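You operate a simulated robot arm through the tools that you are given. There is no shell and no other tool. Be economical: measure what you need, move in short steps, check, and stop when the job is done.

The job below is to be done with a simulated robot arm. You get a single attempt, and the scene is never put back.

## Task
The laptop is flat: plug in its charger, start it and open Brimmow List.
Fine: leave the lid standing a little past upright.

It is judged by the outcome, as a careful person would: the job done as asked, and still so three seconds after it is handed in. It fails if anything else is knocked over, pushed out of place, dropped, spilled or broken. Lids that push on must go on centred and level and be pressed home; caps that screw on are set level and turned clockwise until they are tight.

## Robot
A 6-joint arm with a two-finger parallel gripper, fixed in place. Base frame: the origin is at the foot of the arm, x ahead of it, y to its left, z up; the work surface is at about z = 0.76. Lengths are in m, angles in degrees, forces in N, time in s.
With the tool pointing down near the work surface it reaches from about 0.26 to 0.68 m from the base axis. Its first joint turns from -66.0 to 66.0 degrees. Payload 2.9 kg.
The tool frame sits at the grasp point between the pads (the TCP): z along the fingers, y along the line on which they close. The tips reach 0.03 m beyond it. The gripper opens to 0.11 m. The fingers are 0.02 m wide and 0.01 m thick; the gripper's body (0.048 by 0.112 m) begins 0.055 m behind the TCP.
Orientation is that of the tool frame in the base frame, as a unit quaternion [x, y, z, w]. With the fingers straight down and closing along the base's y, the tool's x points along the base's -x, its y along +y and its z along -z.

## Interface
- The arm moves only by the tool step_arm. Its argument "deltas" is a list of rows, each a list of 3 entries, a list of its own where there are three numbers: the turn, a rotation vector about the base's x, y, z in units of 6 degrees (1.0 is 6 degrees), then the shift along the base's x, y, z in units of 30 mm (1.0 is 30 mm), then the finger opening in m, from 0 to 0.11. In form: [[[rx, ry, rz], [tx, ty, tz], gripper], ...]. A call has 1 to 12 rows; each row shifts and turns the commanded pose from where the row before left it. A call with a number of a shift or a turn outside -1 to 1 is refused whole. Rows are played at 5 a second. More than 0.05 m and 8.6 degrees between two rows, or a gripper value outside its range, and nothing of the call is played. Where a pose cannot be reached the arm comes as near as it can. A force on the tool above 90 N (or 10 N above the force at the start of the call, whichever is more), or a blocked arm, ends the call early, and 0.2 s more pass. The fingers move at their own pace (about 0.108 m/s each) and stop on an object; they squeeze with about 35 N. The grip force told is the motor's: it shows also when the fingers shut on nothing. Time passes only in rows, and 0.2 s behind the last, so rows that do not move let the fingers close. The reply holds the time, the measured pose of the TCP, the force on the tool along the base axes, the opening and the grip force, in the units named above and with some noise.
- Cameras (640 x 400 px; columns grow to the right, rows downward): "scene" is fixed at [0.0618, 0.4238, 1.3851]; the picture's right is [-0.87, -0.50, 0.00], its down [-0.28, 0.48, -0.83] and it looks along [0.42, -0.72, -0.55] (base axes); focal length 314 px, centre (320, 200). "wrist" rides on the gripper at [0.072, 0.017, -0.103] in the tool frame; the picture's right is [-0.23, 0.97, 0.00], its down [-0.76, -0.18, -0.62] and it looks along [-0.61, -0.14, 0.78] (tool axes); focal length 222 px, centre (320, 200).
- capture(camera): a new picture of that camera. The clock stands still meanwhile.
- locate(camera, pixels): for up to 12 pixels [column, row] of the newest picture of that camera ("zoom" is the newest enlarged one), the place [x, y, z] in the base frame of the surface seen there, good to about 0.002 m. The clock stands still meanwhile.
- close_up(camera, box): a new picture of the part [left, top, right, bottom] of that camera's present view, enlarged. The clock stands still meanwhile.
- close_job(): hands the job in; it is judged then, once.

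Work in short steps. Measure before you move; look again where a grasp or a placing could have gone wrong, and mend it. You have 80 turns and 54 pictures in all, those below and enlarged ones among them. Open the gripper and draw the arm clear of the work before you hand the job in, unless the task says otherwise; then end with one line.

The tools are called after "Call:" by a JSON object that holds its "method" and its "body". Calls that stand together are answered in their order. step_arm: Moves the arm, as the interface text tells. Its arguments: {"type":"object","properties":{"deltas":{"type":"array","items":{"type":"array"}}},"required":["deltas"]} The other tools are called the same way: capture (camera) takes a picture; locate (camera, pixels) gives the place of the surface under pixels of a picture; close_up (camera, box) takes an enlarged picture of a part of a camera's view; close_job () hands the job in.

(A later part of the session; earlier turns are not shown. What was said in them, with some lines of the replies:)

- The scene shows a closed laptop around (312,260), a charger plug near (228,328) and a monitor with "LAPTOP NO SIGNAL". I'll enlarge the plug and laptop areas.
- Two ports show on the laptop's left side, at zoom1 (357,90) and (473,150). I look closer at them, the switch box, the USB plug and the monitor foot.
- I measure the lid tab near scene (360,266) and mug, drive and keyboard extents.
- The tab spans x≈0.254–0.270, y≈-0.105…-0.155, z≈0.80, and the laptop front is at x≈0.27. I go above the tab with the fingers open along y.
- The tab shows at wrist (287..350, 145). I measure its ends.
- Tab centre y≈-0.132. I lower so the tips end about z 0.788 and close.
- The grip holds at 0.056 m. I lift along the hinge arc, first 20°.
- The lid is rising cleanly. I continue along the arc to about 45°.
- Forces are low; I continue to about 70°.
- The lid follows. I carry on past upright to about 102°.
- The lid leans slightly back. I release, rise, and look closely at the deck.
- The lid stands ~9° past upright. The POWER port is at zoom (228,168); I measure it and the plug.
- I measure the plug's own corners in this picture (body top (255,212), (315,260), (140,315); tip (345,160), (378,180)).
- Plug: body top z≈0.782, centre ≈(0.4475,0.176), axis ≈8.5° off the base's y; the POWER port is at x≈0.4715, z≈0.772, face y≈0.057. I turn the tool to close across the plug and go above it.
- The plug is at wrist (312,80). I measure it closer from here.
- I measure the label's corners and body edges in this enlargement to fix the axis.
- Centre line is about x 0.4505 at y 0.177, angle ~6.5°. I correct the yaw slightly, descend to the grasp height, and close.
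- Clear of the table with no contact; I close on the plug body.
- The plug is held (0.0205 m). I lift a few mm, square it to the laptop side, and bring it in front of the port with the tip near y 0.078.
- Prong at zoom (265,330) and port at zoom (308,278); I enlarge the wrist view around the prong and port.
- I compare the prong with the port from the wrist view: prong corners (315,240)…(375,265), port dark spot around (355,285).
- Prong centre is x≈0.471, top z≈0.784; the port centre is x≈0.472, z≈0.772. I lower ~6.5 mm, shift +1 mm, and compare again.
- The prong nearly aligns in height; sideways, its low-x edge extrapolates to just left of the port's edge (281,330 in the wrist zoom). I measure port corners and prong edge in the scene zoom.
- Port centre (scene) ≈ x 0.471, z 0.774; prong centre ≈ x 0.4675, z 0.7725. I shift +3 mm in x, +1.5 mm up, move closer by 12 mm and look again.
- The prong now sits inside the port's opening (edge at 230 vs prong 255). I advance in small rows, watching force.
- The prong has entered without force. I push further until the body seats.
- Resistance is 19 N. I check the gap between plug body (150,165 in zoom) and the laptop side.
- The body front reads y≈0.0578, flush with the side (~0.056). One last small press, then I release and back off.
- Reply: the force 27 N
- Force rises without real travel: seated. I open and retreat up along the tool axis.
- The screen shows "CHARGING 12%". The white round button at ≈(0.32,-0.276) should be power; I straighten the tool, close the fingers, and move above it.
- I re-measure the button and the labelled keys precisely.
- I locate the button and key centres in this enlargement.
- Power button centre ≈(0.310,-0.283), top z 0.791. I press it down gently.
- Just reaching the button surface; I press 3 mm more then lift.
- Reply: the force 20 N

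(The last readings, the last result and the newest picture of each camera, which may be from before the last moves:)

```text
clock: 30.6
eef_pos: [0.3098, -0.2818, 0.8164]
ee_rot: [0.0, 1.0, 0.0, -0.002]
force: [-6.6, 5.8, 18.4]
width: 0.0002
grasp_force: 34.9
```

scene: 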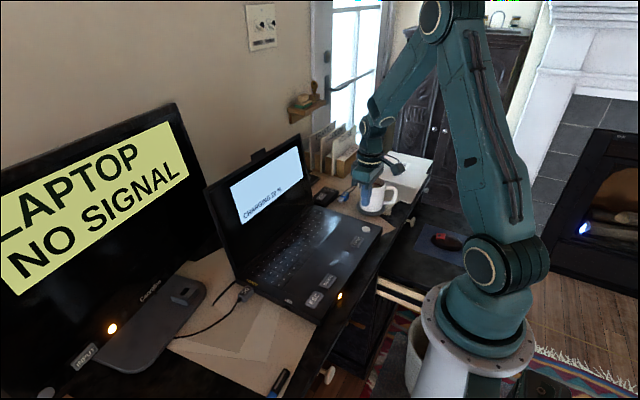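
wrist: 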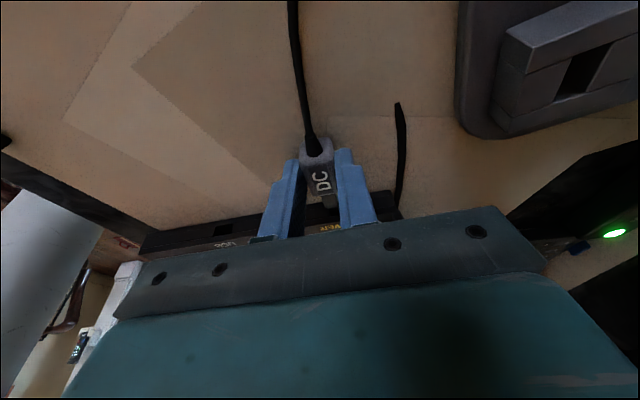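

18 N reached; I lift and look at the screen.

Call:
{"method": "step_arm", "body": {"deltas": [[[0, 0, 0], [0, 0, 0.3], 0], [[0, 0, 0], [0, 0, 0.8], 0], [[0, 0, 0], [0, 0.8, 0.8], 0], [[0, 0, 0], [0, 0.8, 0], 0]]}}

Call:
{"method": "close_up", "body": {"camera": "scene", "box": [200, 130, 392, 250]}}

```text
clock: 31.6
eef_pos: [0.3108, -0.2357, 0.874]
ee_rot: [-0.001, 1.0, 0.001, -0.001]
force: [-0.3, 0.5, -0.5]
width: 0.0
grasp_force: 35.1
```

```text
3.33 times, centred on (296, 190) of scene
```

zoom: 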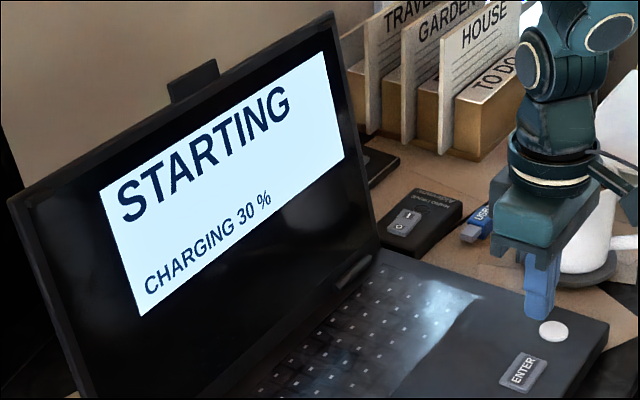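

It says STARTING. Waiting, I move above the DOWN key at ≈(0.3105,-0.044).

Call:
{"method": "step_arm", "body": {"deltas": [[[0, 0, 0], [0, 0.8, 0], 0], [[0, 0, 0], [0, 0.8, 0], 0], [[0, 0, 0], [0, 0.8, 0], 0], [[0, 0, 0], [0, 0.8, 0], 0], [[0, 0, 0], [0, 0.8, 0], 0], [[0, 0, 0], [0, 0.8, 0], 0], [[0, 0, 0], [0, 0.8, 0], 0], [[0, 0, 0], [0, 0.79, 0], 0], [[0, 0, 0], [0, 0, 0], 0], [[0, 0, 0], [0, 0, 0], 0], [[0, 0, 0], [0, 0, 0], 0], [[0, 0, 0], [0, 0, 0], 0]]}}

Call:
{"method": "close_up", "body": {"camera": "scene", "box": [200, 130, 392, 250]}}

```text
clock: 34.2
eef_pos: [0.3088, -0.0452, 0.8743]
ee_rot: [0.0, 1.0, 0.0, -0.001]
force: [-0.7, -0.4, 0.3]
width: 0.0001
grasp_force: 35.0
```

```text
3.33 times, centred on (296, 190) of scene
```

zoom: 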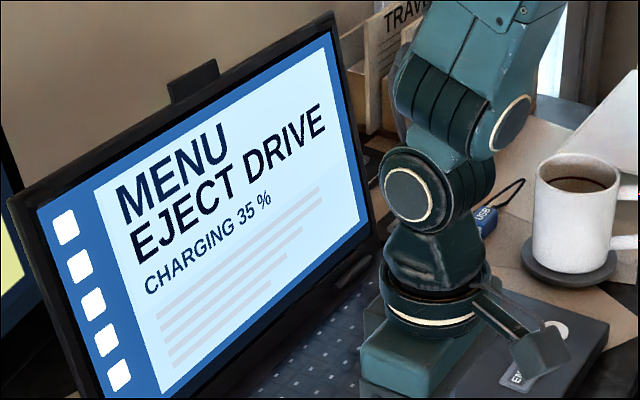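

The menu's current item is EJECT DRIVE. I press DOWN once.

Call:
{"method": "step_arm", "body": {"deltas": [[[0, 0, 0], [0, 0, -0.9], 0], [[0, 0, 0], [0, 0, -0.75], 0], [[0, 0, 0], [0, 0, -0.15], 0], [[0, 0, 0], [0, 0, -0.1], 0], [[0, 0, 0], [0, 0, -0.05], 0]]}}

Call:
{"method": "step_arm", "body": {"deltas": [[[0, 0, 0], [0, 0, 0.4], 0], [[0, 0, 0], [0, 0, 0], 0], [[0, 0, 0], [0, 0, 0], 0]]}}

Call:
{"method": "close_up", "body": {"camera": "scene", "box": [200, 130, 392, 250]}}

```text
clock: 35.4
eef_pos: [0.3086, -0.0454, 0.8168]
ee_rot: [-0.001, 1.0, -0.001, 0.0]
force: [-13.1, -2.9, 70.0]
width: 0.0
grasp_force: 34.2
```

```text
clock: 36.2
eef_pos: [0.3094, -0.0455, 0.8253]
ee_rot: [0.0, 1.0, 0.0, 0.0]
force: [0.9, 1.0, 0.2]
width: 0.0
grasp_force: 35.3
```

```text
3.33 times, centred on (296, 190) of scene
```

zoom: 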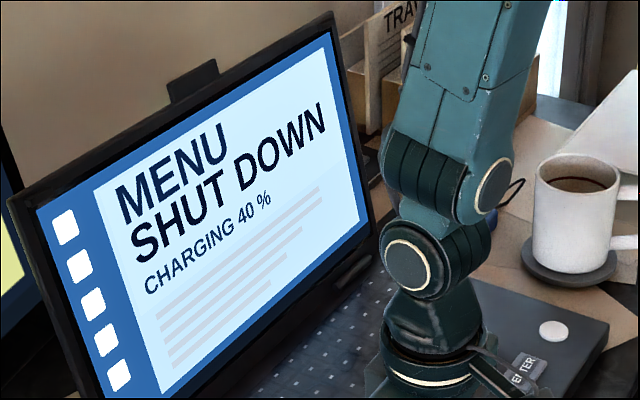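

Now SHUT DOWN; that press was firmer than needed. I press DOWN again, more softly.

Call:
{"method": "step_arm", "body": {"deltas": [[[0, 0, 0], [0, 0, -0.2], 0], [[0, 0, 0], [0, 0, -0.08], 0], [[0, 0, 0], [0, 0, -0.07], 0]]}}

Call:
{"method": "step_arm", "body": {"deltas": [[[0, 0, 0], [0, 0, 0.35], 0], [[0, 0, 0], [0, 0, 0], 0], [[0, 0, 0], [0, 0, 0], 0]]}}

Call:
{"method": "close_up", "body": {"camera": "scene", "box": [200, 130, 392, 250]}}

```text
clock: 37.0
eef_pos: [0.3099, -0.043, 0.8173]
ee_rot: [0.0, 1.0, 0.0, -0.001]
force: [-2.1, -1.5, 8.6]
width: 0.0002
grasp_force: 34.6
```

```text
clock: 37.8
eef_pos: [0.3116, -0.0445, 0.8275]
ee_rot: [0.0, 1.0, 0.0, -0.001]
force: [0.1, -1.0, -0.1]
width: 0.0001
grasp_force: 35.2
```

```text
3.33 times, centred on (296, 190) of scene
```

zoom: 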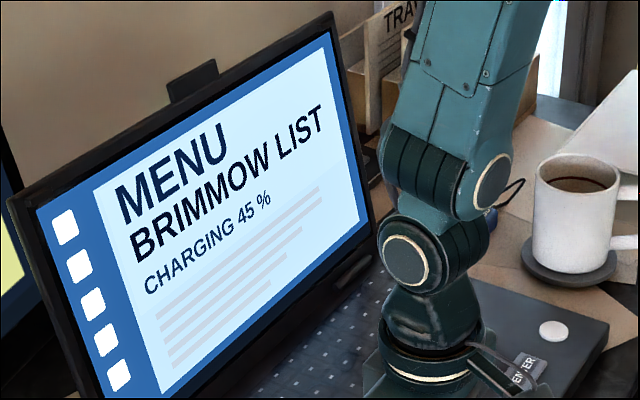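

BRIMMOW LIST is selected. I move above ENTER at ≈(0.3095,-0.216) and press it.

Call:
{"method": "step_arm", "body": {"deltas": [[[0, 0, 0], [0, 0, 0.6], 0], [[0, 0, 0], [0, -0.95, 0.6], 0], [[0, 0, 0], [0, -0.95, 0], 0], [[0, 0, 0], [0, -0.95, 0], 0], [[0, 0, 0], [0, -0.95, 0], 0], [[0, 0, 0], [0, -0.95, 0], 0], [[0, 0, 0], [-0.02, -0.95, 0], 0], [[0, 0, 0], [0, 0, -0.6], 0], [[0, 0, 0], [0, 0, -0.6], 0]]}}

Call:
{"method": "step_arm", "body": {"deltas": [[[0, 0, 0], [0, 0, -0.2], 0], [[0, 0, 0], [0, 0, -0.08], 0], [[0, 0, 0], [0, 0, -0.05], 0]]}}

```text
clock: 39.8
eef_pos: [0.3114, -0.2139, 0.8266]
ee_rot: [0.0, 1.0, 0.0, 0.0]
force: [0.6, 0.2, 0.6]
width: 0.0
grasp_force: 35.1
```

```text
clock: 40.6
eef_pos: [0.3114, -0.2134, 0.8178]
ee_rot: [0.0, 1.0, 0.0, 0.0]
force: [1.6, 2.0, 5.7]
width: 0.0
grasp_force: 34.6
```

Light contact of 6 N; I lift and check the screen.

Call:
{"method": "step_arm", "body": {"deltas": [[[0, 0, 0], [0, 0, 0.35], 0], [[0, 0, 0], [0, 0, 0], 0], [[0, 0, 0], [0, 0, 0], 0]]}}

Call:
{"method": "close_up", "body": {"camera": "scene", "box": [200, 130, 392, 250]}}

```text
clock: 41.4
eef_pos: [0.3108, -0.2139, 0.8287]
ee_rot: [0.0, 1.0, 0.0, -0.001]
force: [0.2, -0.6, -0.2]
width: 0.0
grasp_force: 35.1
```

```text
3.33 times, centred on (296, 190) of scene
```

zoom: 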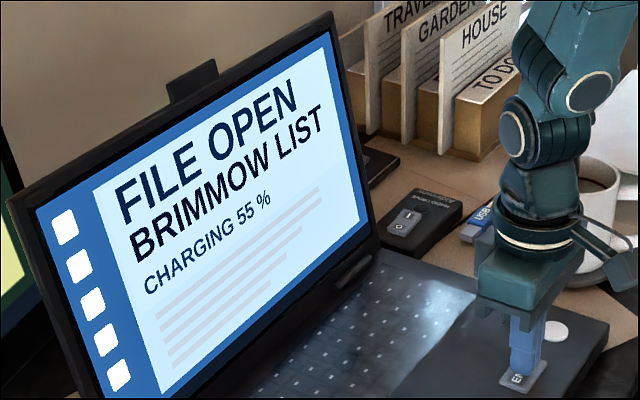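

FILE OPEN – BRIMMOW LIST. I raise straight up, draw clear, open the gripper and check the lid and scene.

Call:
{"method": "step_arm", "body": {"deltas": [[[0, 0, 0], [0, 0, 0.9], 0], [[0, 0, 0], [0, 0, 1], 0], [[0, 0, 0], [0, 0, 1], 0.05], [[0, 0, 0], [0, 0, 1], 0.09], [[0, 0, 0], [0, 0, 1], 0.11], [[0, 0, 0], [0, 0.5, 1], 0.11], [[0, 0, 0], [0, 0.5, 1], 0.11], [[0, 0, 0], [0, 0.5, 1], 0.11], [[0, 0, 0], [0, 0.5, 1], 0.11], [[0, 0, 0], [0, 0, 0], 0.11]]}}

Call:
{"method": "capture", "body": {"camera": "scene"}}

Call:
{"method": "locate", "body": {"camera": "scene", "pixels": [[208, 192], [228, 260], [298, 140], [308, 190]]}}

Call:
{"method": "close_up", "body": {"camera": "scene", "box": [200, 250, 296, 310]}}

```text
clock: 43.6
eef_pos: [0.3118, -0.1561, 1.0929]
ee_rot: [0.001, 1.0, 0.0, -0.001]
force: [-0.5, 0.3, 0.1]
width: 0.1099
grasp_force: 0.1
```

```text
11 pictures are left
```

scene: 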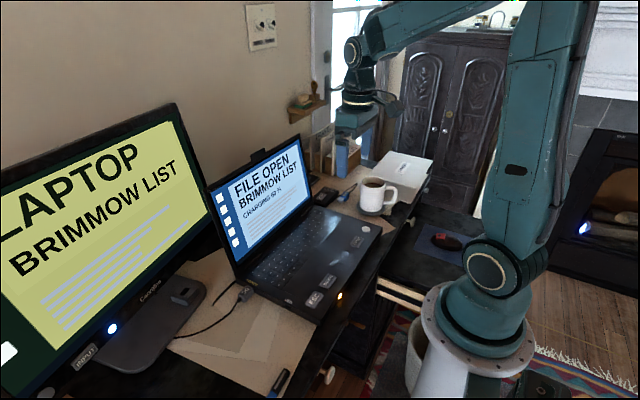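

```text
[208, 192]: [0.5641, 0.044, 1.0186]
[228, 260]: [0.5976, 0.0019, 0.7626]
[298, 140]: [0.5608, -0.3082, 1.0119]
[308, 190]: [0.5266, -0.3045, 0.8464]
```

```text
6.67 times, centred on (248, 280) of scene
```

zoom: 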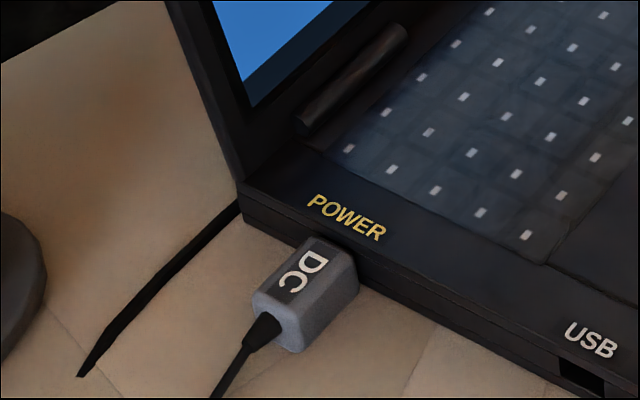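

The plug is seated, the lid stands about 10–12° past upright, and the file shows on both screens with the arm clear. I'm handing the job in.

Call:
{"method": "close_job", "body": {}}

```text
The job is handed in.
```

The laptop is charging and started, Brimmow List is open on its screen, and the lid is standing about 10–12° past upright.
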